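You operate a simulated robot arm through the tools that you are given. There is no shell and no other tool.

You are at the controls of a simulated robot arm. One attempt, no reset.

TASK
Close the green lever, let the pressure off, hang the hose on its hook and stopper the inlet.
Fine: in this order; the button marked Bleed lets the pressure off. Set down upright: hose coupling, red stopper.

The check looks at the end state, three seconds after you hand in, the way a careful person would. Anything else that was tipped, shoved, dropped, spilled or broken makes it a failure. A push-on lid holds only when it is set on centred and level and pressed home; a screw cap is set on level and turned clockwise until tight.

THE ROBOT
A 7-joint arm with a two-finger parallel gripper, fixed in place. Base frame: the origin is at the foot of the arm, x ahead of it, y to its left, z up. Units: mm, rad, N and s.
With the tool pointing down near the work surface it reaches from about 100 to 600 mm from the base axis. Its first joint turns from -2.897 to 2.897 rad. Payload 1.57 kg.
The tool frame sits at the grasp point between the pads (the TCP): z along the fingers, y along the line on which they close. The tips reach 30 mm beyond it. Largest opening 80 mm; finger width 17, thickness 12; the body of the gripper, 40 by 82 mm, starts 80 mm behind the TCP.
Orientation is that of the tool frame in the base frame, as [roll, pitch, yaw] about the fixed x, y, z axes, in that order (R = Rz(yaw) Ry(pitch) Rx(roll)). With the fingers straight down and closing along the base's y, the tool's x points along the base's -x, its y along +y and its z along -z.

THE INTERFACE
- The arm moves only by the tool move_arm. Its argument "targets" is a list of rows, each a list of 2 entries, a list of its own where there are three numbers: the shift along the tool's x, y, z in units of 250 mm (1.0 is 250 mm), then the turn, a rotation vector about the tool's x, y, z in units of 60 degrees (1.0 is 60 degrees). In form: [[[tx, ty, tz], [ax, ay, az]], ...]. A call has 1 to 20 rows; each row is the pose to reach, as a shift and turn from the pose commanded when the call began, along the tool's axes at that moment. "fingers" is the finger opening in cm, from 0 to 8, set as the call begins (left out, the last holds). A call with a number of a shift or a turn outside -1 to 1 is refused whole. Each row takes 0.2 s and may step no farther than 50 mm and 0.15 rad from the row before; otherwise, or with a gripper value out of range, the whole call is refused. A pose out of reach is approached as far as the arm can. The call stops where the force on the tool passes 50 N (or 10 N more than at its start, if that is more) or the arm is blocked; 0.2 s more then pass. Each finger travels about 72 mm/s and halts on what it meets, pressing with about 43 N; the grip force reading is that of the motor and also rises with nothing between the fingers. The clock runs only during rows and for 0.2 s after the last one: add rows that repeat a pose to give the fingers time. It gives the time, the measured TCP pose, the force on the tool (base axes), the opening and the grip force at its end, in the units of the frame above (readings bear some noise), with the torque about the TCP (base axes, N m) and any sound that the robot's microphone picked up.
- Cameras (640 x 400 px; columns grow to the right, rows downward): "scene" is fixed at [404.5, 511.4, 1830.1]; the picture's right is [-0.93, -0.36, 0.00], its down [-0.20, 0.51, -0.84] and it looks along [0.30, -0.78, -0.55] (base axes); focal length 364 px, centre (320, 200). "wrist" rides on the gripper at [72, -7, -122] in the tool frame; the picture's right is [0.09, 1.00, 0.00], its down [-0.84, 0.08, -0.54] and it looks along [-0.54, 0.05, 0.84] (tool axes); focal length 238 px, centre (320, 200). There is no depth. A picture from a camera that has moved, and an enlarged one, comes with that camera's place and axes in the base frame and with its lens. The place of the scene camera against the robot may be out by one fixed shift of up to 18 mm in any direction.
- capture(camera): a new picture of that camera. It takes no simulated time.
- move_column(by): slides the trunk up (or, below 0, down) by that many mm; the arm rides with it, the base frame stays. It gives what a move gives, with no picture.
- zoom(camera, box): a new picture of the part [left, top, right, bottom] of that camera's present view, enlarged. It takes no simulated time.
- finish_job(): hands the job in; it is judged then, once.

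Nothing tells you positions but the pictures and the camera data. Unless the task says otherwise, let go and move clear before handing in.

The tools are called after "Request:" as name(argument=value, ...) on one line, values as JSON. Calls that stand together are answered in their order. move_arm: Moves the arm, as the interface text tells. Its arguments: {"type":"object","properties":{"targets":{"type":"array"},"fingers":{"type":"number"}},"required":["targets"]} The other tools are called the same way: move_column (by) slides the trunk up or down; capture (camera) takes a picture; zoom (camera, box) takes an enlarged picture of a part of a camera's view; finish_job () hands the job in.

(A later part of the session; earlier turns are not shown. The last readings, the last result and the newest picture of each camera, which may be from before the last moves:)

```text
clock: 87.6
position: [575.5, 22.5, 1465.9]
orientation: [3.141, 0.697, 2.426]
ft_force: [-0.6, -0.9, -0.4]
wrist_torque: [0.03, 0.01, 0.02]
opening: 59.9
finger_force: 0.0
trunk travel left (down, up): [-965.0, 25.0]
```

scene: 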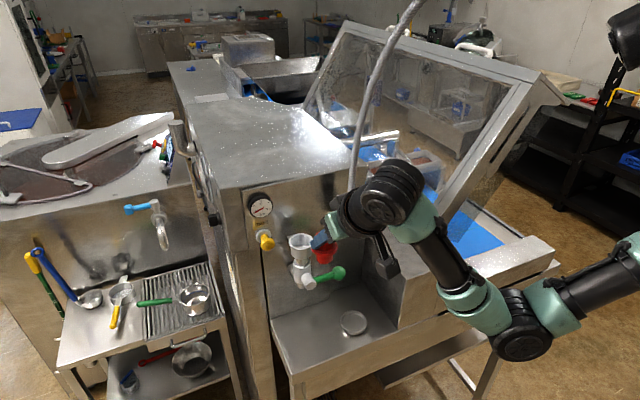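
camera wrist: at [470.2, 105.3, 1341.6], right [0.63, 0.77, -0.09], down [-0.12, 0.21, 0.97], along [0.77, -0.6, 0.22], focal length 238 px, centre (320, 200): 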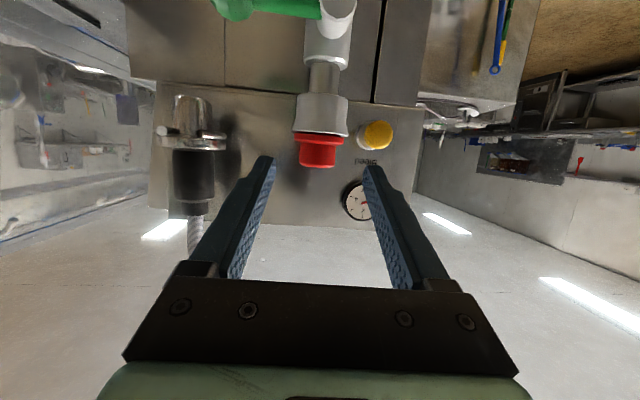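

Request:
move_arm(targets=[[[-0.004, 0, 0.16], [0, 0, 0]], [[-0.008, 0, 0.32], [0, 0, 0]], [[-0.011, 0, 0.43], [0, 0, 0]], [[-0.013, -0.001, 0.5], [0, 0, 0]], [[-0.013, -0.001, 0.5], [0, 0, 0]]])

Request:
zoom(camera="wrist", box=[260, 80, 390, 210])

Request:
zoom(camera="scene", box=[280, 215, 320, 255])

```text
clock: 88.8
position: [639.5, -34.0, 1372.9]
orientation: [-3.141, 0.698, 2.426]
ft_force: [0.0, -0.4, -1.1]
wrist_torque: [0.0, 0.02, 0.05]
opening: 60.2
finger_force: 0.1
trunk travel left (down, up): [-965.0, 25.0]
```

```text
3.08 times, centred on (325, 145) of wrist
camera zoom: at [534.5, 48.0, 1421.2], right [0.6, 0.8, -0.06], down [0.27, -0.13, 0.95], along [0.75, -0.59, -0.3], focal length 733 px, centre (305, 369)
```

zoom: 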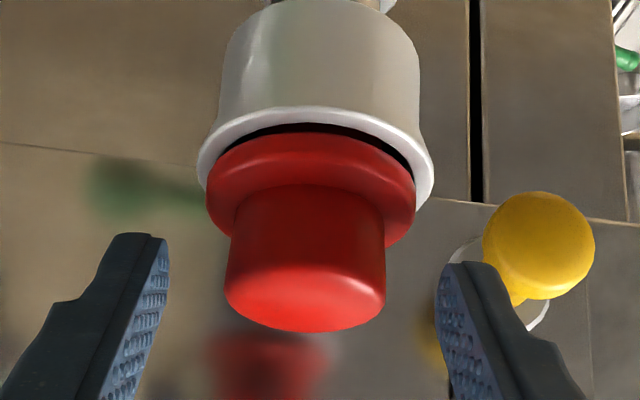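

```text
10.00 times, centred on (300, 235) of scene
camera zoom: at [404.5, 511.4, 1830.1], right [-0.93, -0.36, 0.0], down [-0.2, 0.51, -0.84], along [0.3, -0.78, -0.55], focal length 3642 px, centre (520, -150)
```

zoom: 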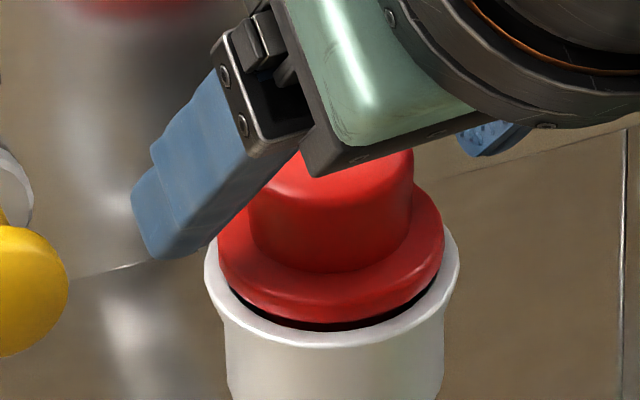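

Request:
move_arm(targets=[[[0, 0.003, 0], [0, 0, 0]], [[0, 0.003, 0], [0, 0, 0]], [[0, 0.003, 0], [0, 0, 0]], [[0, 0.003, 0], [0, 0, 0]]], fingers=0)

Request:
zoom(camera="wrist", box=[260, 80, 390, 210])

Request:
zoom(camera="scene", box=[280, 215, 320, 255])

```text
clock: 89.8
position: [638.9, -33.9, 1374.3]
orientation: [3.142, 0.697, 2.426]
ft_force: [0.7, 0.5, 0.1]
wrist_torque: [-0.01, -0.03, 0.03]
opening: 32.4
finger_force: 41.4
trunk travel left (down, up): [-965.0, 25.0]
```

```text
3.08 times, centred on (325, 145) of wrist
camera zoom: at [534.6, 48.4, 1421.0], right [0.6, 0.8, -0.06], down [0.27, -0.13, 0.95], along [0.75, -0.59, -0.3], focal length 733 px, centre (305, 369)
```

zoom: 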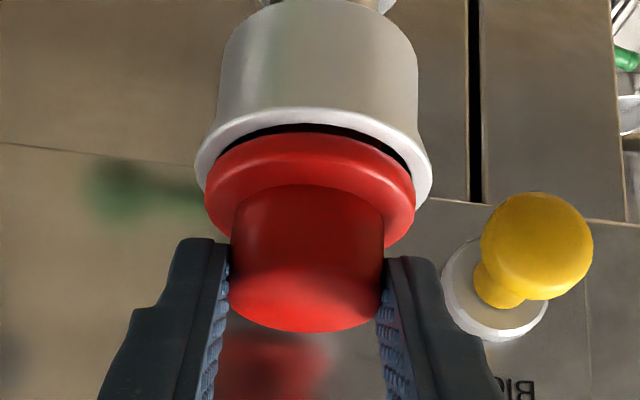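

```text
10.00 times, centred on (300, 235) of scene
camera zoom: at [404.5, 511.4, 1830.1], right [-0.93, -0.36, 0.0], down [-0.2, 0.51, -0.84], along [0.3, -0.78, -0.55], focal length 3642 px, centre (520, -150)
```

zoom: 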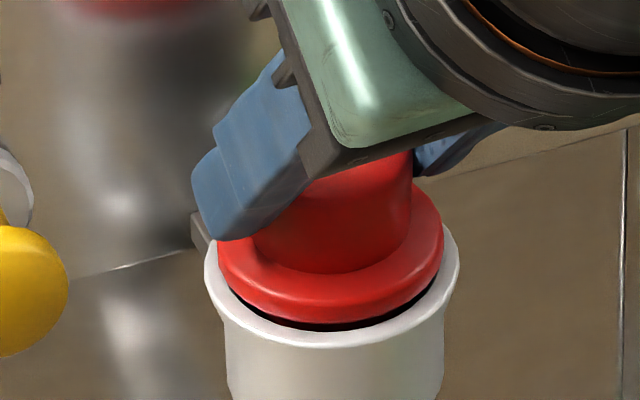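

Re-gripped. I'll lift 6 mm, shift 3 mm toward the robot and 1 mm left, and compare the circles again.

Request:
move_arm(targets=[[[-0.0077, 0, -0.0092], [0, 0, 0]], [[-0.0154, 0, -0.0184], [0, 0, 0]], [[-0.0062, 0.0036, -0.0261], [0, 0, 0]], [[-0.0062, 0.0036, -0.0261], [0, 0, 0]]])

Request:
zoom(camera="wrist", box=[260, 80, 390, 210])

Request:
zoom(camera="scene", box=[280, 215, 320, 255])

```text
clock: 90.8
position: [638.0, -32.0, 1379.7]
orientation: [-3.14, 0.699, 2.426]
ft_force: [3.3, -0.8, 0.3]
wrist_torque: [-0.07, -0.08, 0.01]
opening: 32.5
finger_force: 40.8
trunk travel left (down, up): [-965.0, 25.0]
```

```text
3.08 times, centred on (325, 145) of wrist
camera zoom: at [533.0, 50.1, 1426.6], right [0.6, 0.8, -0.06], down [0.27, -0.13, 0.95], along [0.75, -0.59, -0.3], focal length 733 px, centre (305, 369)
```

zoom: 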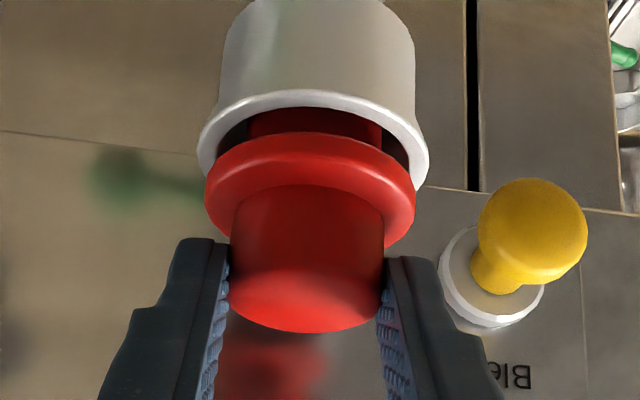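

```text
10.00 times, centred on (300, 235) of scene
camera zoom: at [404.5, 511.4, 1830.1], right [-0.93, -0.36, 0.0], down [-0.2, 0.51, -0.84], along [0.3, -0.78, -0.55], focal length 3642 px, centre (520, -150)
```

zoom: 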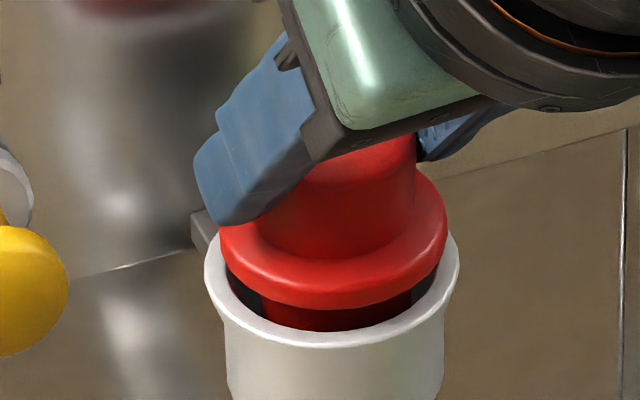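

There is now a 3 N push the other way, so the cup wall limits sideways play to about ±1.2 mm. I'll centre by balancing that force, then press down.

Request:
move_arm(targets=[[[-0.0031, 0.002, 0.0026], [0, 0, 0]], [[-0.0031, 0.002, 0.0026], [0, 0, 0]]])

Request:
zoom(camera="scene", box=[280, 215, 320, 255])

```text
clock: 91.4
position: [638.3, -30.6, 1379.6]
orientation: [3.141, 0.697, 2.426]
ft_force: [0.5, -0.8, -0.3]
wrist_torque: [-0.03, 0.02, 0.0]
opening: 32.7
finger_force: 40.8
trunk travel left (down, up): [-965.0, 25.0]
```

```text
10.00 times, centred on (300, 235) of scene
camera zoom: at [404.5, 511.4, 1830.1], right [-0.93, -0.36, 0.0], down [-0.2, 0.51, -0.84], along [0.3, -0.78, -0.55], focal length 3642 px, centre (520, -150)
```

zoom: 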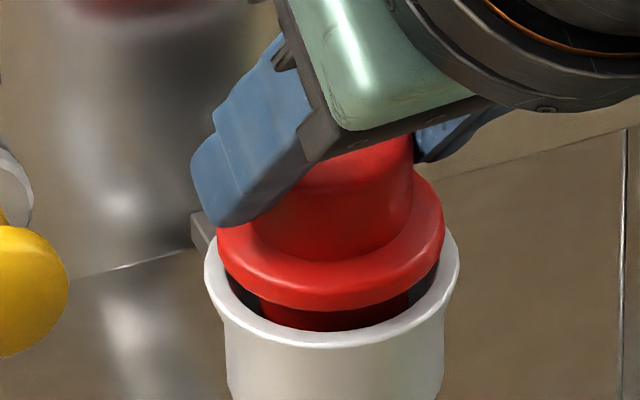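

Request:
move_arm(targets=[[[0.0039, 0, 0.0046], [0, 0, 0]], [[0.0077, 0, 0.0092], [0, 0, 0]], [[0.0116, 0, 0.0138], [0, 0, 0]], [[0.0154, 0, 0.0184], [0, 0, 0]], [[0.0154, 0, 0.0184], [0, 0, 0]]])

Request:
zoom(camera="scene", box=[280, 215, 320, 255])

Request:
zoom(camera="wrist", box=[260, 80, 390, 210])

```text
clock: 92.6
position: [638.1, -31.8, 1374.1]
orientation: [3.142, 0.699, 2.427]
ft_force: [-0.4, 1.1, -1.3]
wrist_torque: [-0.02, -0.03, 0.0]
opening: 32.7
finger_force: 40.6
trunk travel left (down, up): [-965.0, 25.0]
```

```text
10.00 times, centred on (300, 235) of scene
camera zoom: at [404.5, 511.4, 1830.1], right [-0.93, -0.36, 0.0], down [-0.2, 0.51, -0.84], along [0.3, -0.78, -0.55], focal length 3642 px, centre (520, -150)
```

zoom: 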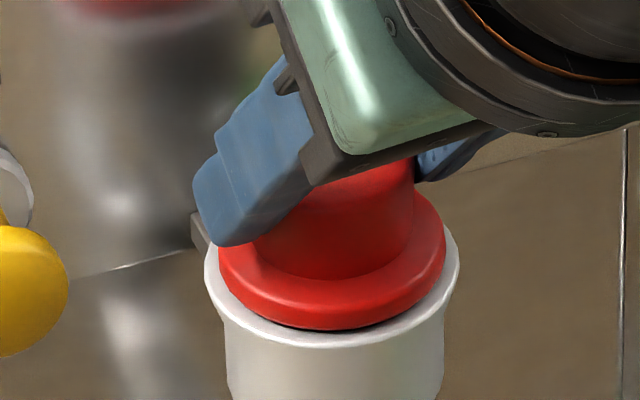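

```text
3.08 times, centred on (325, 145) of wrist
camera zoom: at [533.4, 50.2, 1421.2], right [0.6, 0.8, -0.06], down [0.27, -0.13, 0.95], along [0.75, -0.59, -0.3], focal length 733 px, centre (305, 369)
```

zoom: 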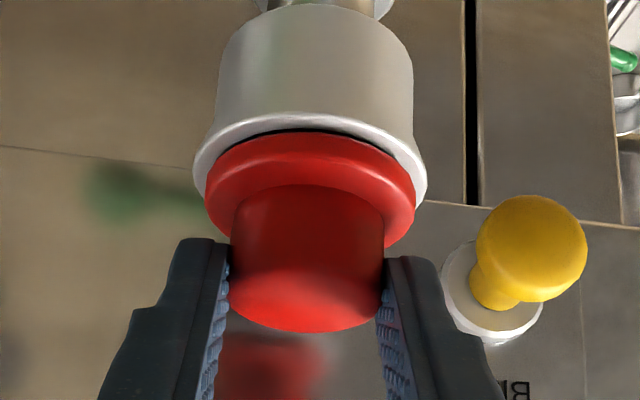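

Much better: the dark crescent has almost closed and there is no resistance yet. I'll continue pressing down.

Request:
move_arm(targets=[[[0.0026, 0, 0.0031], [0, 0, 0]], [[0.0051, 0, 0.0061], [0, 0, 0]], [[0.0077, 0, 0.0092], [0, 0, 0]], [[0.0077, 0, 0.0092], [0, 0, 0]]])

Request:
zoom(camera="scene", box=[280, 215, 320, 255])

Request:
zoom(camera="wrist", box=[260, 80, 390, 210])

```text
clock: 93.6
position: [638.5, -32.1, 1373.6]
orientation: [3.138, 0.701, 2.425]
ft_force: [0.3, -0.4, 11.9]
wrist_torque: [-0.1, 0.03, 0.02]
opening: 32.3
finger_force: 40.6
trunk travel left (down, up): [-965.0, 25.0]
```

```text
10.00 times, centred on (300, 235) of scene
camera zoom: at [404.5, 511.4, 1830.1], right [-0.93, -0.36, 0.0], down [-0.2, 0.51, -0.84], along [0.3, -0.78, -0.55], focal length 3642 px, centre (520, -150)
```

zoom: 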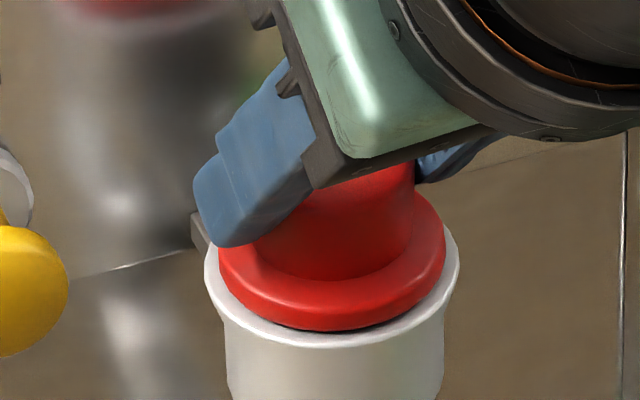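

```text
3.08 times, centred on (325, 145) of wrist
camera zoom: at [533.0, 50.3, 1420.3], right [0.6, 0.8, -0.06], down [0.27, -0.13, 0.95], along [0.75, -0.59, -0.29], focal length 733 px, centre (305, 369)
```

zoom: 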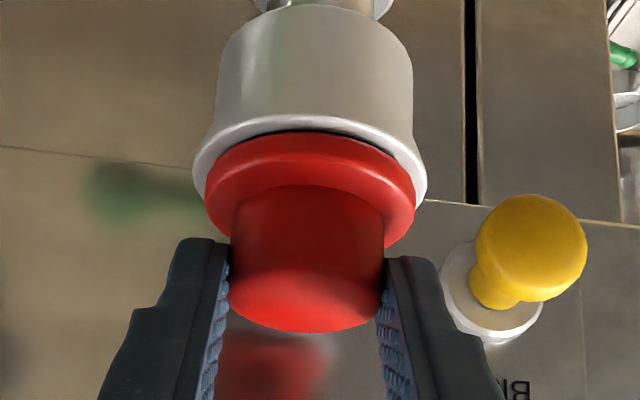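

The flange now meets the rim concentrically at 12 N. I'll press harder to drive it home.

Request:
move_arm(targets=[[[0.0026, 0, 0.0031], [0, 0, 0]], [[0.0051, 0, 0.0061], [0, 0, 0]], [[0.0077, 0, 0.0092], [0, 0, 0]], [[0.0103, 0, 0.0123], [0, 0, 0]], [[0.0129, 0, 0.0153], [0, 0, 0]], [[0.0154, 0, 0.0184], [0, 0, 0]], [[0.0154, 0, 0.0184], [0, 0, 0]]])

Request:
zoom(camera="scene", box=[280, 215, 320, 255])

Request:
zoom(camera="wrist", box=[260, 80, 390, 210])

```text
clock: 95.2
position: [637.9, -31.3, 1373.2]
orientation: [3.125, 0.712, 2.416]
ft_force: [3.2, -2.3, 32.7]
wrist_torque: [-0.27, 0.02, 0.02]
opening: 32.5
finger_force: 40.8
trunk travel left (down, up): [-965.0, 25.0]
```

```text
10.00 times, centred on (300, 235) of scene
camera zoom: at [404.5, 511.4, 1830.1], right [-0.93, -0.36, 0.0], down [-0.2, 0.51, -0.84], along [0.3, -0.78, -0.55], focal length 3642 px, centre (520, -150)
```

zoom: 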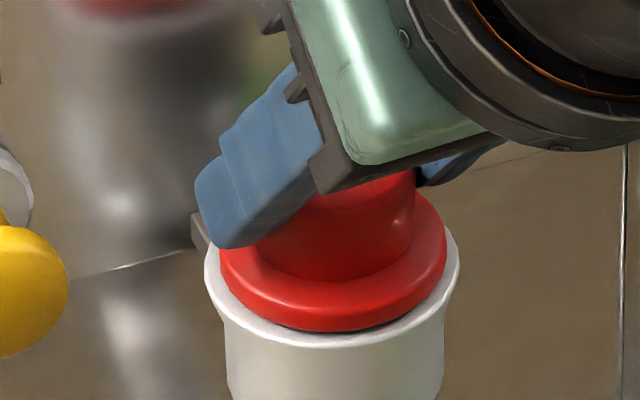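

```text
3.08 times, centred on (325, 145) of wrist
camera zoom: at [531.7, 50.4, 1418.4], right [0.6, 0.8, -0.05], down [0.25, -0.13, 0.96], along [0.76, -0.59, -0.28], focal length 733 px, centre (305, 369)
```

zoom: 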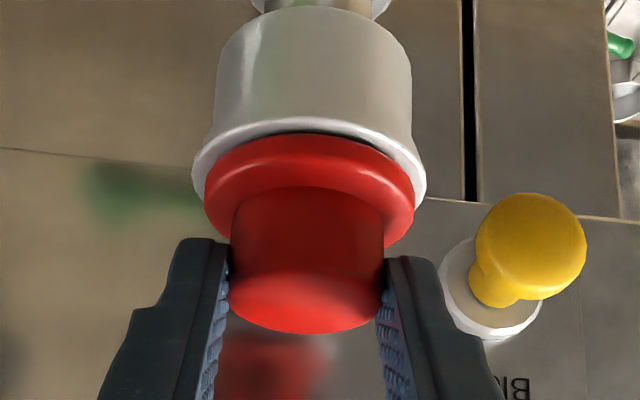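

Request:
move_arm(targets=[[[0.0026, 0, 0.0031], [0, 0, 0]], [[0.0051, 0, 0.0061], [0, 0, 0]], [[0.0064, 0, 0.0077], [0, 0, 0]], [[0.0064, 0, 0.0077], [0, 0, 0]]])

Request:
zoom(camera="scene", box=[280, 215, 320, 255])

```text
clock: 96.2
position: [636.7, -32.1, 1373.2]
orientation: [3.123, 0.716, 2.413]
ft_force: [2.2, -0.8, 35.4]
wrist_torque: [-0.31, -0.08, 0.04]
opening: 32.4
finger_force: 40.3
trunk travel left (down, up): [-965.0, 25.0]
```

```text
10.00 times, centred on (300, 235) of scene
camera zoom: at [404.5, 511.4, 1830.1], right [-0.93, -0.36, 0.0], down [-0.2, 0.51, -0.84], along [0.3, -0.78, -0.55], focal length 3642 px, centre (520, -150)
```

zoom: 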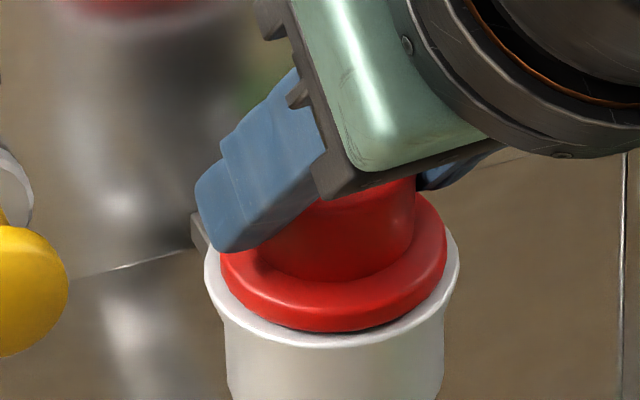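

It is firmly home at 35 N. I'll unload the arm before letting go.

Request:
move_arm(targets=[[[-0.0077, 0, -0.0092], [0, 0, 0]], [[-0.0154, 0, -0.0184], [0, 0, 0]], [[-0.0205, 0, -0.0245], [0, 0, 0]], [[-0.0205, 0, -0.0245], [0, 0, 0]]])

Request:
zoom(camera="scene", box=[280, 215, 320, 255])

```text
clock: 97.2
position: [639.0, -30.9, 1372.5]
orientation: [3.139, 0.702, 2.426]
ft_force: [4.1, 0.5, 15.1]
wrist_torque: [-0.34, -0.68, 0.1]
opening: 32.4
finger_force: 40.5
trunk travel left (down, up): [-965.0, 25.0]
```

```text
10.00 times, centred on (300, 235) of scene
camera zoom: at [404.5, 511.4, 1830.1], right [-0.93, -0.36, 0.0], down [-0.2, 0.51, -0.84], along [0.3, -0.78, -0.55], focal length 3642 px, centre (520, -150)
```

zoom: 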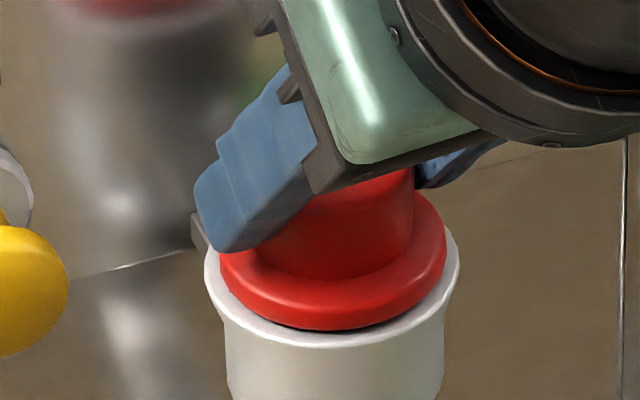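

Request:
move_arm(targets=[[[-0.0039, 0, -0.0046], [0, 0, 0]], [[-0.0077, 0, -0.0092], [0, 0, 0]], [[-0.0077, 0, -0.0092], [0, 0, 0]]])

Request:
zoom(camera="scene", box=[280, 215, 320, 255])

```text
clock: 98.0
position: [638.0, -32.0, 1372.5]
orientation: [-3.141, 0.694, 2.428]
ft_force: [4.6, 0.8, 7.1]
wrist_torque: [-0.19, -0.43, 0.05]
opening: 32.3
finger_force: 40.5
trunk travel left (down, up): [-965.0, 25.0]
```

```text
10.00 times, centred on (300, 235) of scene
camera zoom: at [404.5, 511.4, 1830.1], right [-0.93, -0.36, 0.0], down [-0.2, 0.51, -0.84], along [0.3, -0.78, -0.55], focal length 3642 px, centre (520, -150)
```

zoom: 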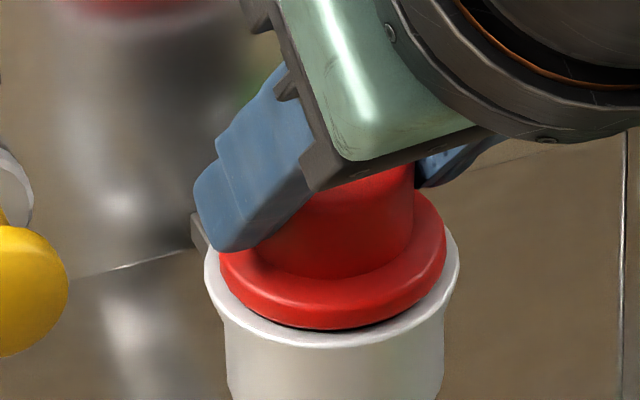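

Request:
move_arm(targets=[[[-0.005, 0.003, -0.001], [0, 0, 0]], [[-0.005, 0.003, -0.001], [0, 0, 0]]])

```text
clock: 98.6
position: [639.5, -33.8, 1372.4]
orientation: [-3.138, 0.693, 2.428]
ft_force: [-0.6, -1.0, 0.4]
wrist_torque: [0.0, 0.01, 0.02]
opening: 32.7
finger_force: 40.8
trunk travel left (down, up): [-965.0, 25.0]
```

Request:
zoom(camera="scene", box=[280, 215, 320, 255])

Request:
zoom(camera="wrist", box=[260, 80, 390, 210])

```text
10.00 times, centred on (300, 235) of scene
camera zoom: at [404.5, 511.4, 1830.1], right [-0.93, -0.36, 0.0], down [-0.2, 0.51, -0.84], along [0.3, -0.78, -0.55], focal length 3642 px, centre (520, -150)
```

zoom: 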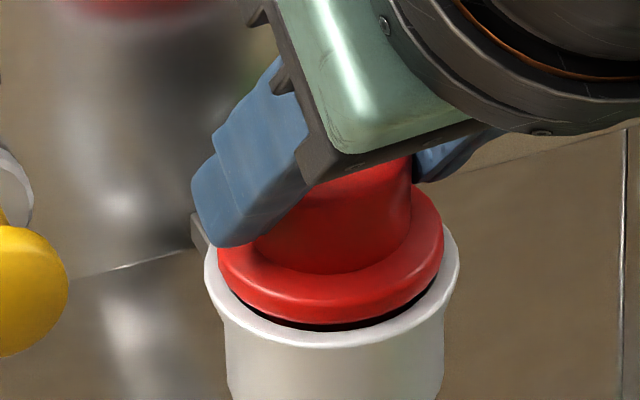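

```text
3.08 times, centred on (325, 145) of wrist
camera zoom: at [534.8, 49.1, 1420.5], right [0.6, 0.8, -0.06], down [0.28, -0.13, 0.95], along [0.75, -0.59, -0.3], focal length 733 px, centre (305, 369)
```

zoom: 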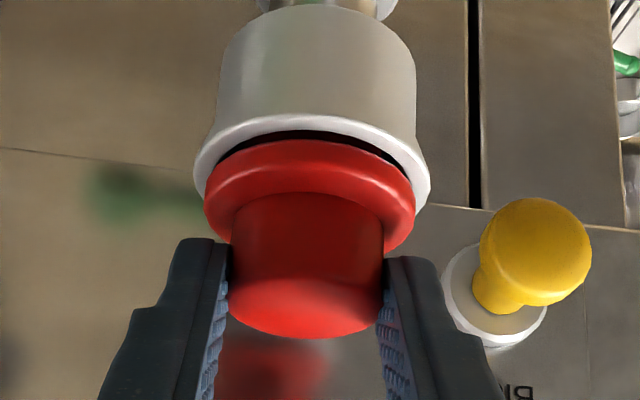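

Lifting to unload raised the stopper 1–2 mm again, so it came up with the grip. It only goes fully home when exactly centred. I'll return to the centred position, press it down, and release while still pressing lightly.

Request:
move_arm(targets=[[[0.005, -0.003, 0.001], [0, 0, 0]], [[0.0076, -0.003, 0.0041], [0, 0, 0]], [[0.0101, -0.003, 0.0071], [0, 0, 0]], [[0.0127, -0.003, 0.0102], [0, 0, 0]], [[0.0127, -0.003, 0.0102], [0, 0, 0]]])

Request:
zoom(camera="scene", box=[280, 215, 320, 255])

Request:
zoom(camera="wrist", box=[260, 80, 390, 210])

```text
clock: 99.8
position: [637.9, -32.4, 1373.7]
orientation: [3.138, 0.703, 2.423]
ft_force: [0.7, -0.8, 11.1]
wrist_torque: [-0.28, -0.28, 0.01]
opening: 32.5
finger_force: 41.2
trunk travel left (down, up): [-965.0, 25.0]
```

```text
10.00 times, centred on (300, 235) of scene
camera zoom: at [404.5, 511.4, 1830.1], right [-0.93, -0.36, 0.0], down [-0.2, 0.51, -0.84], along [0.3, -0.78, -0.55], focal length 3642 px, centre (520, -150)
```

zoom: 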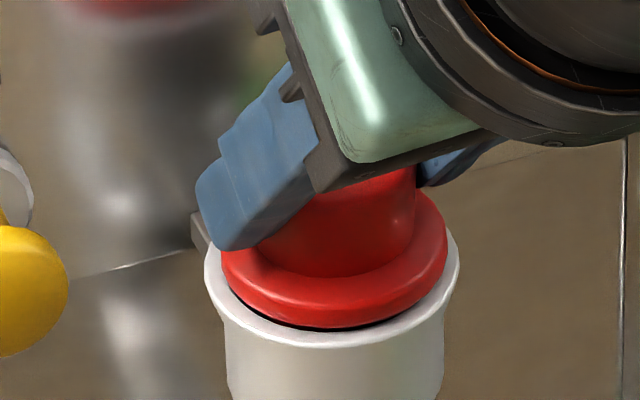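

```text
3.08 times, centred on (325, 145) of wrist
camera zoom: at [532.9, 49.4, 1418.7], right [0.6, 0.8, -0.06], down [0.27, -0.13, 0.95], along [0.75, -0.59, -0.29], focal length 733 px, centre (305, 369)
```

zoom: 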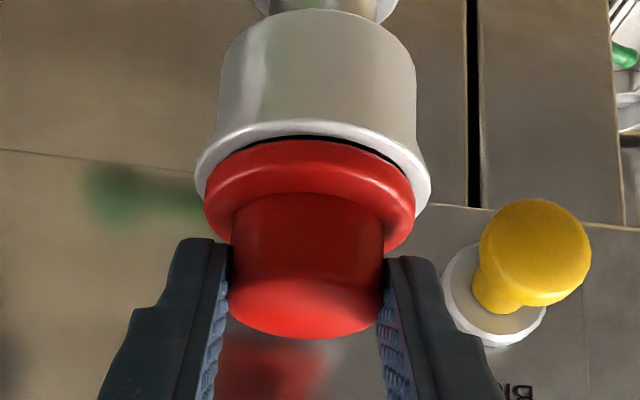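

It is slightly right of centre now (about 0.5 mm). I'll ease off, correct it and press again.

Request:
move_arm(targets=[[[-0.0077, 0, -0.0092], [0, 0, 0]], [[-0.0077, 0.003, -0.0092], [0, 0, 0]], [[-0.0026, 0.003, -0.0031], [0, 0, 0]], [[0.0026, 0.003, 0.0031], [0, 0, 0]], [[0.0077, 0.003, 0.0092], [0, 0, 0]], [[0.0077, 0.003, 0.0092], [0, 0, 0]]])

Request:
zoom(camera="scene", box=[280, 215, 320, 255])

Request:
zoom(camera="wrist", box=[260, 80, 390, 210])

```text
clock: 101.2
position: [637.6, -31.1, 1372.1]
orientation: [3.131, 0.707, 2.419]
ft_force: [2.2, -1.5, 24.8]
wrist_torque: [-0.5, -0.12, 0.04]
opening: 32.4
finger_force: 40.6
trunk travel left (down, up): [-965.0, 25.0]
```

```text
10.00 times, centred on (300, 235) of scene
camera zoom: at [404.5, 511.4, 1830.1], right [-0.93, -0.36, 0.0], down [-0.2, 0.51, -0.84], along [0.3, -0.78, -0.55], focal length 3642 px, centre (520, -150)
```

zoom: 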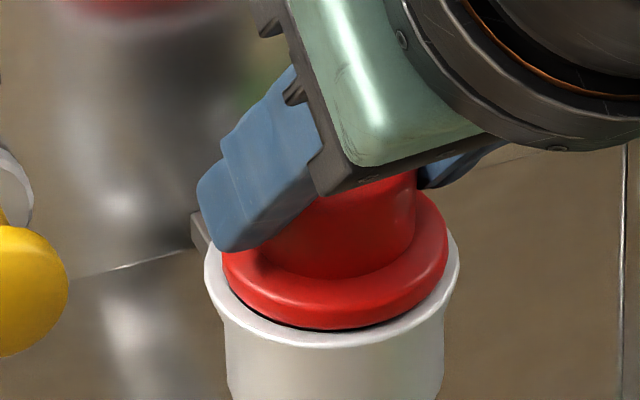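

```text
3.08 times, centred on (325, 145) of wrist
camera zoom: at [532.2, 49.6, 1417.9], right [0.6, 0.8, -0.05], down [0.26, -0.13, 0.96], along [0.76, -0.59, -0.29], focal length 733 px, centre (305, 369)
```

zoom: 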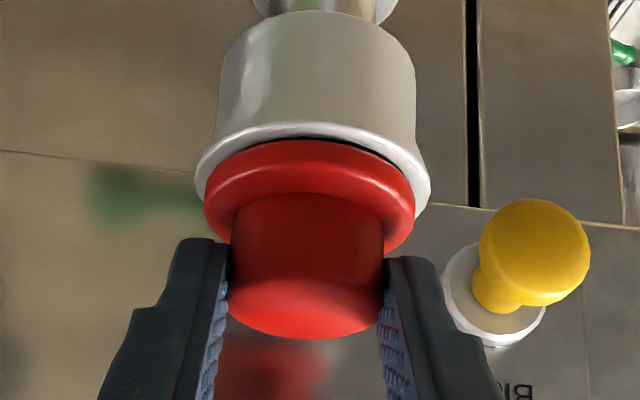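

Request:
move_arm(targets=[[[-0.0103, 0, -0.0123], [0, 0, 0]], [[-0.018, 0.0, -0.0215], [0, 0, 0]], [[-0.018, 0.003, -0.0215], [0, 0, 0]], [[-0.018, 0.003, -0.0215], [0, 0, 0]]])

Request:
zoom(camera="scene", box=[280, 215, 320, 255])

Request:
zoom(camera="wrist", box=[260, 80, 390, 210])

```text
clock: 102.2
position: [638.1, -31.6, 1373.1]
orientation: [-3.138, 0.692, 2.428]
ft_force: [1.3, -3.8, 2.4]
wrist_torque: [-0.32, -0.19, 0.0]
opening: 32.3
finger_force: 40.7
trunk travel left (down, up): [-965.0, 25.0]
```

```text
10.00 times, centred on (300, 235) of scene
camera zoom: at [404.5, 511.4, 1830.1], right [-0.93, -0.36, 0.0], down [-0.2, 0.51, -0.84], along [0.3, -0.78, -0.55], focal length 3642 px, centre (520, -150)
```

zoom: 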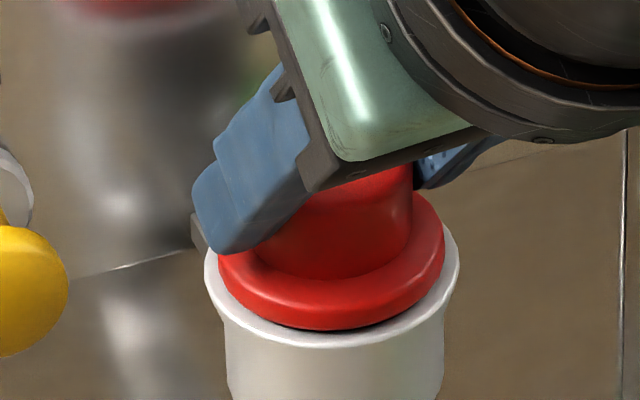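

```text
3.08 times, centred on (325, 145) of wrist
camera zoom: at [534.0, 50.6, 1420.2], right [0.6, 0.8, -0.06], down [0.28, -0.14, 0.95], along [0.75, -0.59, -0.3], focal length 733 px, centre (305, 369)
```

zoom: 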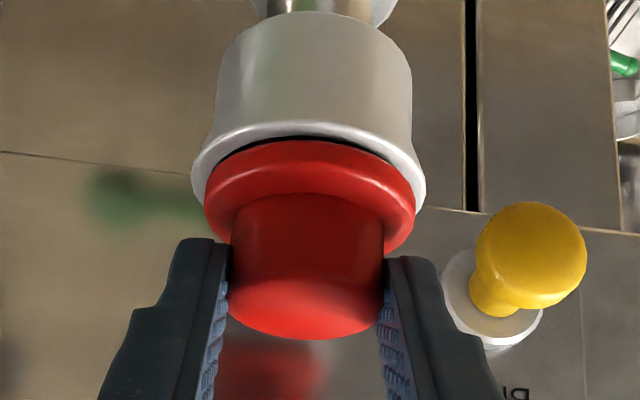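

Request:
move_arm(targets=[[[0.0026, -0.0012, 0.0031], [0, 0, 0]], [[0.0051, -0.0012, 0.0061], [0, 0, 0]], [[0.0077, -0.0012, 0.0092], [0, 0, 0]], [[0.0116, -0.0012, 0.0138], [0, 0, 0]], [[0.0154, -0.0012, 0.0184], [0, 0, 0]], [[0.0154, -0.0012, 0.0184], [0, 0, 0]]])

Request:
zoom(camera="scene", box=[280, 215, 320, 255])

Request:
zoom(camera="wrist", box=[260, 80, 390, 210])

```text
clock: 103.6
position: [638.8, -31.1, 1371.3]
orientation: [3.134, 0.705, 2.421]
ft_force: [0.4, -2.2, 20.5]
wrist_torque: [-0.51, 0.05, 0.01]
opening: 32.1
finger_force: 40.7
trunk travel left (down, up): [-965.0, 25.0]
```

```text
10.00 times, centred on (300, 235) of scene
camera zoom: at [404.5, 511.4, 1830.1], right [-0.93, -0.36, 0.0], down [-0.2, 0.51, -0.84], along [0.3, -0.78, -0.55], focal length 3642 px, centre (520, -150)
```

zoom: 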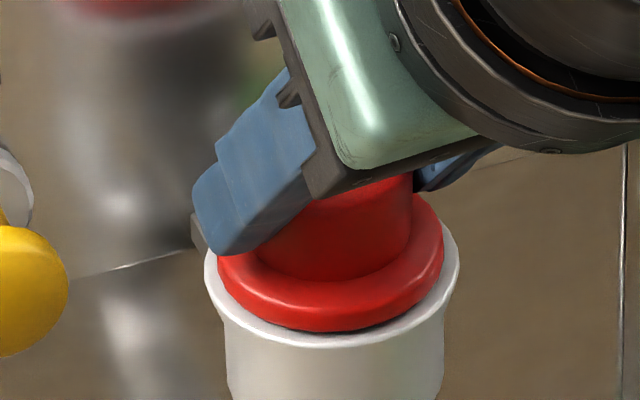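

```text
3.08 times, centred on (325, 145) of wrist
camera zoom: at [532.9, 50.8, 1418.1], right [0.6, 0.8, -0.05], down [0.26, -0.13, 0.96], along [0.76, -0.59, -0.29], focal length 733 px, centre (305, 369)
```

zoom: 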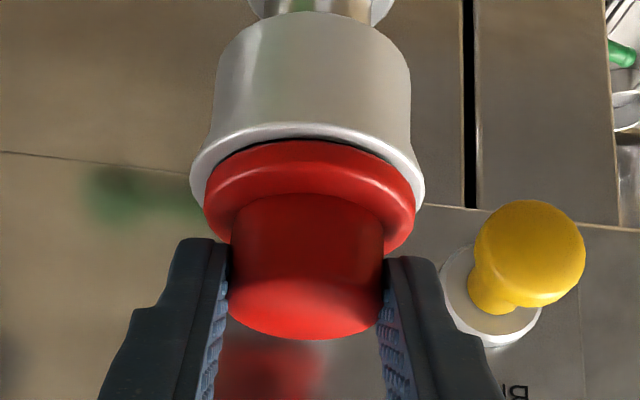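

It's seated and centred to within about half a millimetre at 20 N. I'll ease to a light load and open the fingers.

Request:
move_arm(targets=[[[-0.0045, 0, -0.0054], [0, 0, 0]], [[-0.009, 0, -0.0107], [0, 0, 0]], [[-0.009, 0, -0.0107], [0, 0, 0]]])

Request:
zoom(camera="scene", box=[280, 215, 320, 255])

```text
clock: 104.4
position: [639.6, -31.1, 1372.4]
orientation: [3.142, 0.697, 2.424]
ft_force: [2.3, -2.2, 13.9]
wrist_torque: [-0.46, -0.35, 0.02]
opening: 32.5
finger_force: 40.9
trunk travel left (down, up): [-965.0, 25.0]
```

```text
10.00 times, centred on (300, 235) of scene
camera zoom: at [404.5, 511.4, 1830.1], right [-0.93, -0.36, 0.0], down [-0.2, 0.51, -0.84], along [0.3, -0.78, -0.55], focal length 3642 px, centre (520, -150)
```

zoom: 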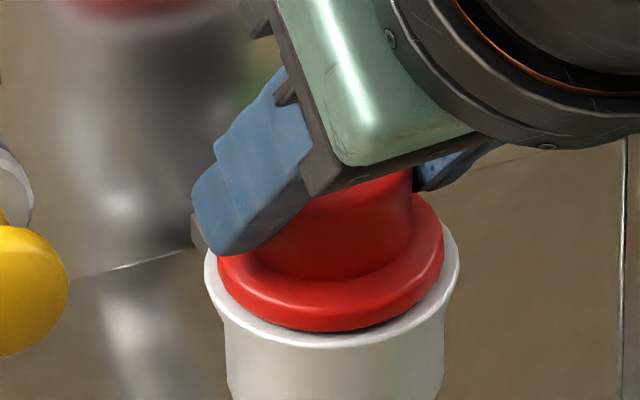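

Request:
move_arm(targets=[[[-0.0039, 0, -0.0046], [0, 0, 0]], [[-0.0039, 0, -0.0046], [0, 0, 0]]])

Request:
move_arm(targets=[[[0, 0, 0], [0, 0, 0]], [[0, 0, 0], [0, 0, 0]], [[0, 0, 0], [0, 0, 0]]], fingers=6)

Request:
zoom(camera="scene", box=[280, 215, 320, 255])

Request:
zoom(camera="wrist", box=[260, 80, 390, 210])

```text
clock: 105.0
position: [638.6, -30.6, 1373.1]
orientation: [-3.141, 0.698, 2.425]
ft_force: [0.9, -2.7, 7.1]
wrist_torque: [-0.36, -0.24, 0.0]
opening: 32.5
finger_force: 40.5
trunk travel left (down, up): [-965.0, 25.0]
```

```text
clock: 105.8
position: [640.2, -31.5, 1373.7]
orientation: [-3.142, 0.697, 2.426]
ft_force: [0.2, 0.8, 0.2]
wrist_torque: [0.01, 0.01, 0.01]
opening: 60.1
finger_force: 0.0
trunk travel left (down, up): [-965.0, 25.0]
```

```text
10.00 times, centred on (300, 235) of scene
camera zoom: at [404.5, 511.4, 1830.1], right [-0.93, -0.36, 0.0], down [-0.2, 0.51, -0.84], along [0.3, -0.78, -0.55], focal length 3642 px, centre (520, -150)
```

zoom: 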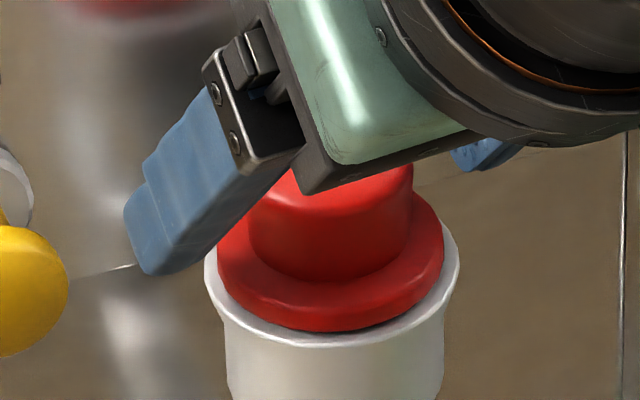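

```text
3.08 times, centred on (325, 145) of wrist
camera zoom: at [534.7, 51.2, 1419.5], right [0.6, 0.8, -0.06], down [0.27, -0.13, 0.95], along [0.75, -0.59, -0.3], focal length 733 px, centre (305, 369)
```

zoom: 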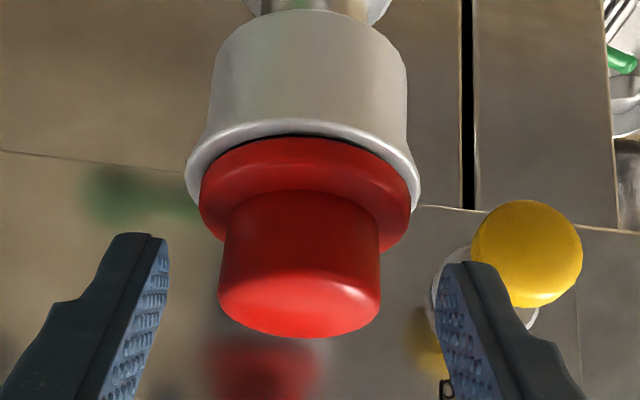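

It stayed down after release. I'll withdraw along the tool axis and check from the flat angle again.

Request:
move_arm(targets=[[[0, 0, -0.12], [0, 0, 0]], [[0, 0, -0.28], [0, 0, 0]], [[0, 0, -0.44], [0, 0, 0]], [[0, 0, -0.5], [0, 0, 0]], [[0, 0, -0.5], [0, 0, 0]]])

Request:
move_arm(targets=[[[0.06, 0, 0.08], [0, -0.125, 0]], [[0.121, 0, 0.16], [0, -0.25, 0]], [[0.181, 0, 0.24], [0, -0.375, 0]], [[0.242, 0, 0.319], [0, -0.5, 0]], [[0.242, 0, 0.319], [0, -0.5, 0]]])

Request:
zoom(camera="wrist", box=[288, 115, 358, 175])

Request:
zoom(camera="scene", box=[280, 210, 320, 250])

```text
clock: 107.0
position: [579.6, 23.2, 1469.5]
orientation: [-3.141, 0.697, 2.426]
ft_force: [0.2, -0.8, 0.2]
wrist_torque: [0.02, -0.02, 0.03]
opening: 59.9
finger_force: 0.1
trunk travel left (down, up): [-965.0, 25.0]
```

```text
clock: 108.2
position: [581.7, 19.8, 1369.6]
orientation: [-3.14, 1.222, 2.427]
ft_force: [0.2, -0.4, -0.6]
wrist_torque: [0.0, 0.02, -0.04]
opening: 60.1
finger_force: 0.1
trunk travel left (down, up): [-965.0, 25.0]
```

```text
6.67 times, centred on (323, 145) of wrist
camera zoom: at [473.4, 105.5, 1343.1], right [0.63, 0.77, -0.09], down [-0.12, 0.21, 0.97], along [0.77, -0.6, 0.22], focal length 1589 px, centre (300, 567)
```

zoom: 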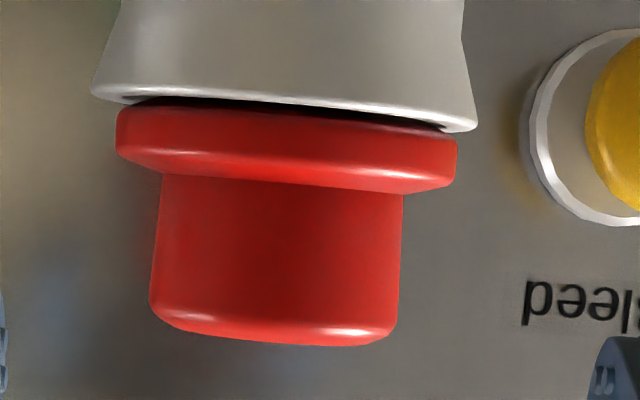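

```text
10.00 times, centred on (300, 230) of scene
camera zoom: at [404.5, 511.4, 1830.1], right [-0.93, -0.36, 0.0], down [-0.2, 0.51, -0.84], along [0.3, -0.78, -0.55], focal length 3642 px, centre (520, -100)
```

zoom: 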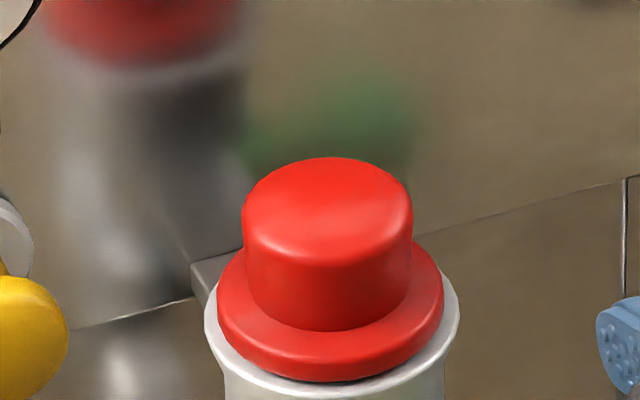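

Request:
zoom(camera="wrist", box=[295, 120, 327, 144])

Request:
zoom(camera="wrist", box=[320, 120, 352, 144])

```text
16.00 times, centred on (311, 132) of wrist
camera zoom: at [473.4, 105.5, 1343.1], right [0.63, 0.77, -0.09], down [-0.12, 0.21, 0.97], along [0.77, -0.6, 0.22], focal length 3814 px, centre (464, 1288)
```

zoom: 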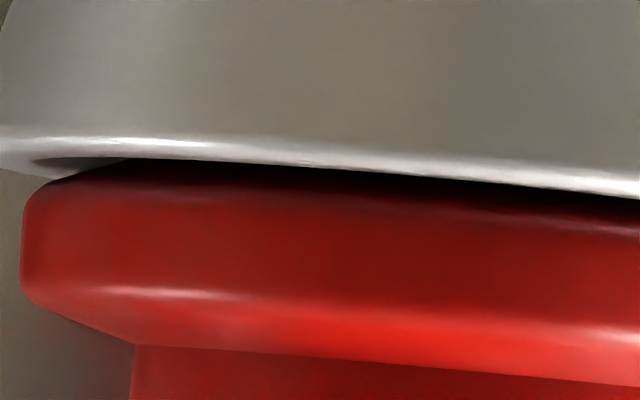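

```text
16.00 times, centred on (336, 132) of wrist
camera zoom: at [473.4, 105.5, 1343.1], right [0.63, 0.77, -0.09], down [-0.12, 0.21, 0.97], along [0.77, -0.6, 0.22], focal length 3814 px, centre (64, 1288)
```

zoom: 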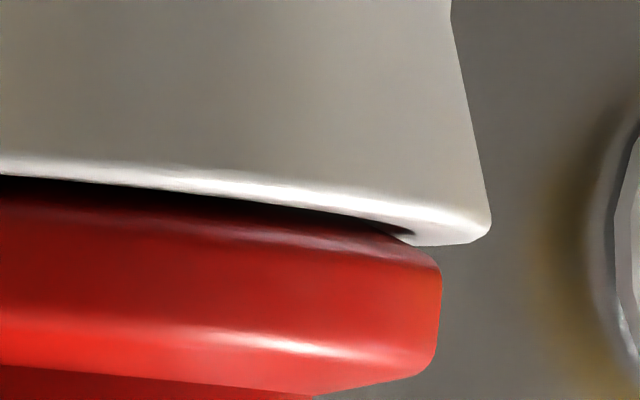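

The stopper is now level, its flange sits on the rim, and it is centred to within about 1 mm. To be sure it is home, I'll press straight down on top of the knob with closed fingers.

Request:
move_arm(targets=[[[-0.092, -0.002, -0.039], [0, 0.125, 0]], [[-0.184, -0.004, -0.077], [0, 0.25, 0]], [[-0.275, -0.005, -0.116], [0, 0.375, 0]], [[-0.367, -0.005, -0.154], [0, 0.5, 0]], [[-0.367, -0.005, -0.154], [0, 0.5, 0]]], fingers=0)

Request:
capture(camera="wrist")

```text
clock: 109.4
position: [577.8, 21.9, 1469.2]
orientation: [-3.141, 0.696, 2.428]
ft_force: [0.6, -1.2, -0.8]
wrist_torque: [0.05, 0.02, -0.05]
opening: 0.0
finger_force: 21.1
trunk travel left (down, up): [-965.0, 25.0]
```

```text
taken
camera wrist: at [472.3, 103.0, 1515.9], right [0.6, 0.8, -0.06], down [0.27, -0.13, 0.95], along [0.75, -0.59, -0.3], focal length 238 px, centre (320, 200)
```

wrist: 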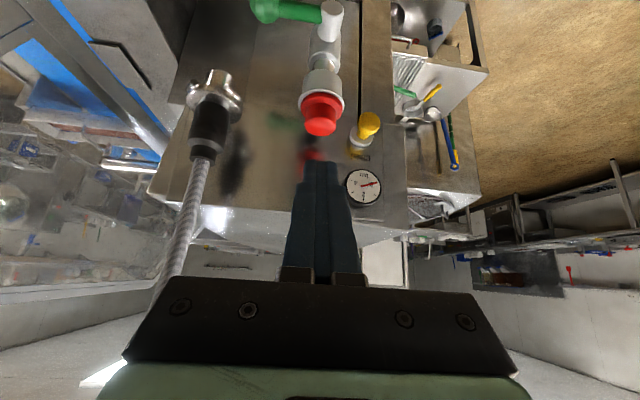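

Request:
move_arm(targets=[[[-0.023, 0, 0.136], [0, 0, 0]], [[-0.045, 0, 0.271], [0, 0, 0]], [[-0.068, 0, 0.407], [0, 0, 0]], [[-0.068, 0, 0.407], [0, 0, 0]]])

Request:
zoom(camera="scene", box=[275, 200, 335, 260])

Request:
zoom(camera="wrist", box=[250, 60, 390, 220])

```text
clock: 110.4
position: [636.3, -30.3, 1399.7]
orientation: [-3.141, 0.696, 2.425]
ft_force: [0.1, 0.6, -1.2]
wrist_torque: [-0.02, 0.0, -0.02]
opening: 0.0
finger_force: 21.4
trunk travel left (down, up): [-965.0, 25.0]
```

```text
6.67 times, centred on (305, 230) of scene
camera zoom: at [404.5, 511.4, 1830.1], right [-0.93, -0.36, 0.0], down [-0.2, 0.51, -0.84], along [0.3, -0.78, -0.55], focal length 2428 px, centre (420, 0)
```

zoom: 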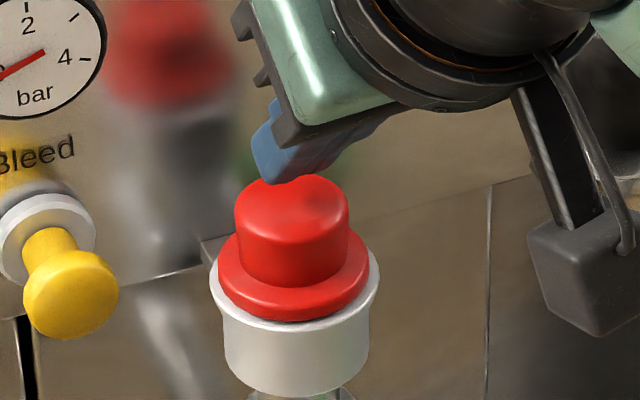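

```text
2.50 times, centred on (320, 140) of wrist
camera zoom: at [532.6, 51.2, 1446.7], right [0.6, 0.8, -0.06], down [0.27, -0.13, 0.95], along [0.75, -0.59, -0.3], focal length 596 px, centre (320, 350)
```

zoom: 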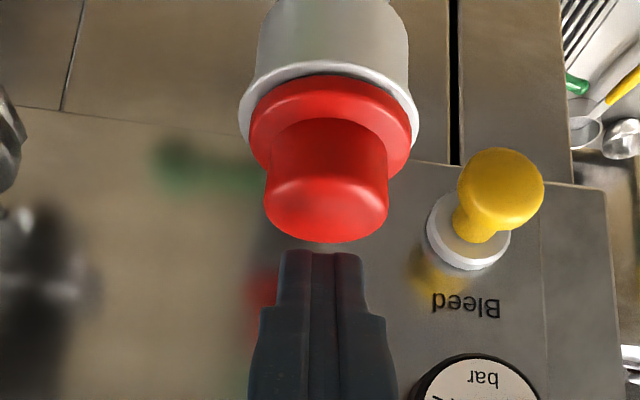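

The closed fingertip is just above the centre of the knob. I'll lower and press straight down in small steps.

Request:
move_arm(targets=[[[0.0129, 0.003, 0.0153], [0, 0, 0]], [[0.0257, 0.003, 0.0306], [0, 0, 0]], [[0.0309, 0.003, 0.0368], [0, 0, 0]], [[0.036, 0.003, 0.0429], [0, 0, 0]], [[0.0412, 0.003, 0.049], [0, 0, 0]], [[0.0463, 0.003, 0.0552], [0, 0, 0]], [[0.0463, 0.003, 0.0552], [0, 0, 0]]])

Request:
zoom(camera="scene", box=[275, 200, 335, 260])

Request:
zoom(camera="wrist", box=[250, 60, 390, 220])

```text
clock: 112.0
position: [637.5, -30.2, 1388.8]
orientation: [3.13, 0.71, 2.421]
ft_force: [4.9, 1.2, 26.8]
wrist_torque: [-0.22, -0.41, 0.0]
opening: 0.0
finger_force: 21.8
trunk travel left (down, up): [-965.0, 25.0]
```

```text
6.67 times, centred on (305, 230) of scene
camera zoom: at [404.5, 511.4, 1830.1], right [-0.93, -0.36, 0.0], down [-0.2, 0.51, -0.84], along [0.3, -0.78, -0.55], focal length 2428 px, centre (420, 0)
```

zoom: 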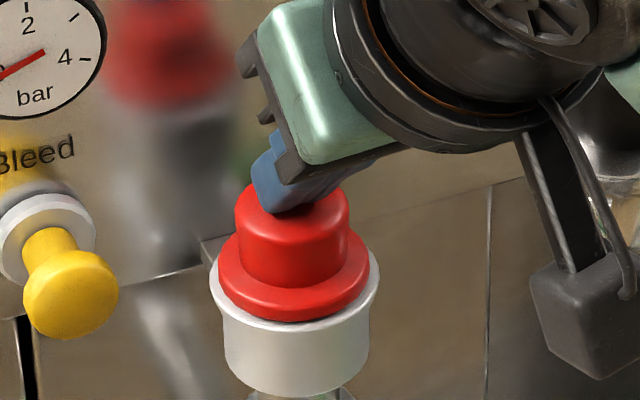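

```text
2.50 times, centred on (320, 140) of wrist
camera zoom: at [531.6, 52.0, 1434.5], right [0.6, 0.8, -0.05], down [0.26, -0.13, 0.96], along [0.76, -0.59, -0.28], focal length 596 px, centre (320, 350)
```

zoom: 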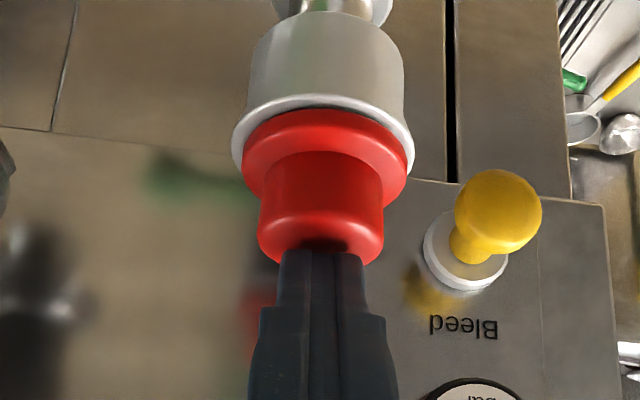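

Request:
move_arm(targets=[[[0.0039, 0, 0.0046], [0, 0, 0]], [[0.0077, 0, 0.0092], [0, 0, 0]], [[0.0077, 0, 0.0092], [0, 0, 0]]])

Request:
move_arm(targets=[[[-0.0129, 0, -0.0153], [0, 0, 0]], [[-0.0283, 0, -0.0337], [0, 0, 0]], [[-0.0463, 0, -0.0552], [0, 0, 0]], [[-0.09, 0, -0.107], [0, 0, 0]], [[-0.09, 0, -0.107], [0, 0, 0]]])

Request:
zoom(camera="scene", box=[280, 210, 320, 250])

Request:
zoom(camera="wrist", box=[250, 40, 390, 200])

```text
clock: 112.8
position: [637.6, -29.4, 1388.6]
orientation: [3.122, 0.715, 2.415]
ft_force: [2.5, -0.9, 33.0]
wrist_torque: [-0.31, -0.43, 0.04]
opening: 0.0
finger_force: 21.7
trunk travel left (down, up): [-965.0, 25.0]
```

```text
clock: 114.0
position: [637.2, -30.0, 1413.8]
orientation: [-3.141, 0.694, 2.429]
ft_force: [-0.4, -1.1, -0.3]
wrist_torque: [0.0, -0.01, -0.01]
opening: 0.1
finger_force: 21.3
trunk travel left (down, up): [-965.0, 25.0]
```

```text
10.00 times, centred on (300, 230) of scene
camera zoom: at [404.5, 511.4, 1830.1], right [-0.93, -0.36, 0.0], down [-0.2, 0.51, -0.84], along [0.3, -0.78, -0.55], focal length 3642 px, centre (520, -100)
```

zoom: 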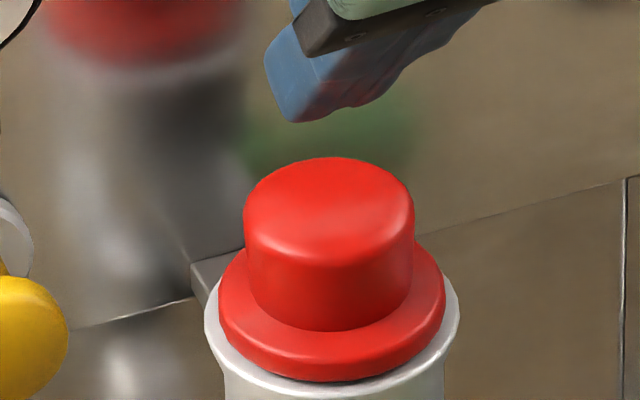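

```text
2.50 times, centred on (320, 120) of wrist
camera zoom: at [532.5, 51.8, 1461.3], right [0.6, 0.8, -0.06], down [0.27, -0.13, 0.95], along [0.75, -0.59, -0.3], focal length 596 px, centre (320, 400)
```

zoom: 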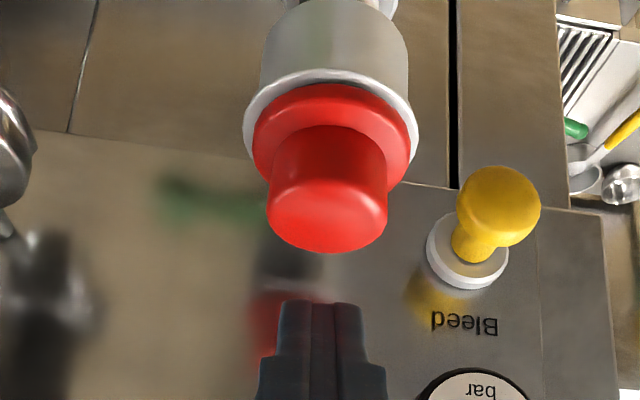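

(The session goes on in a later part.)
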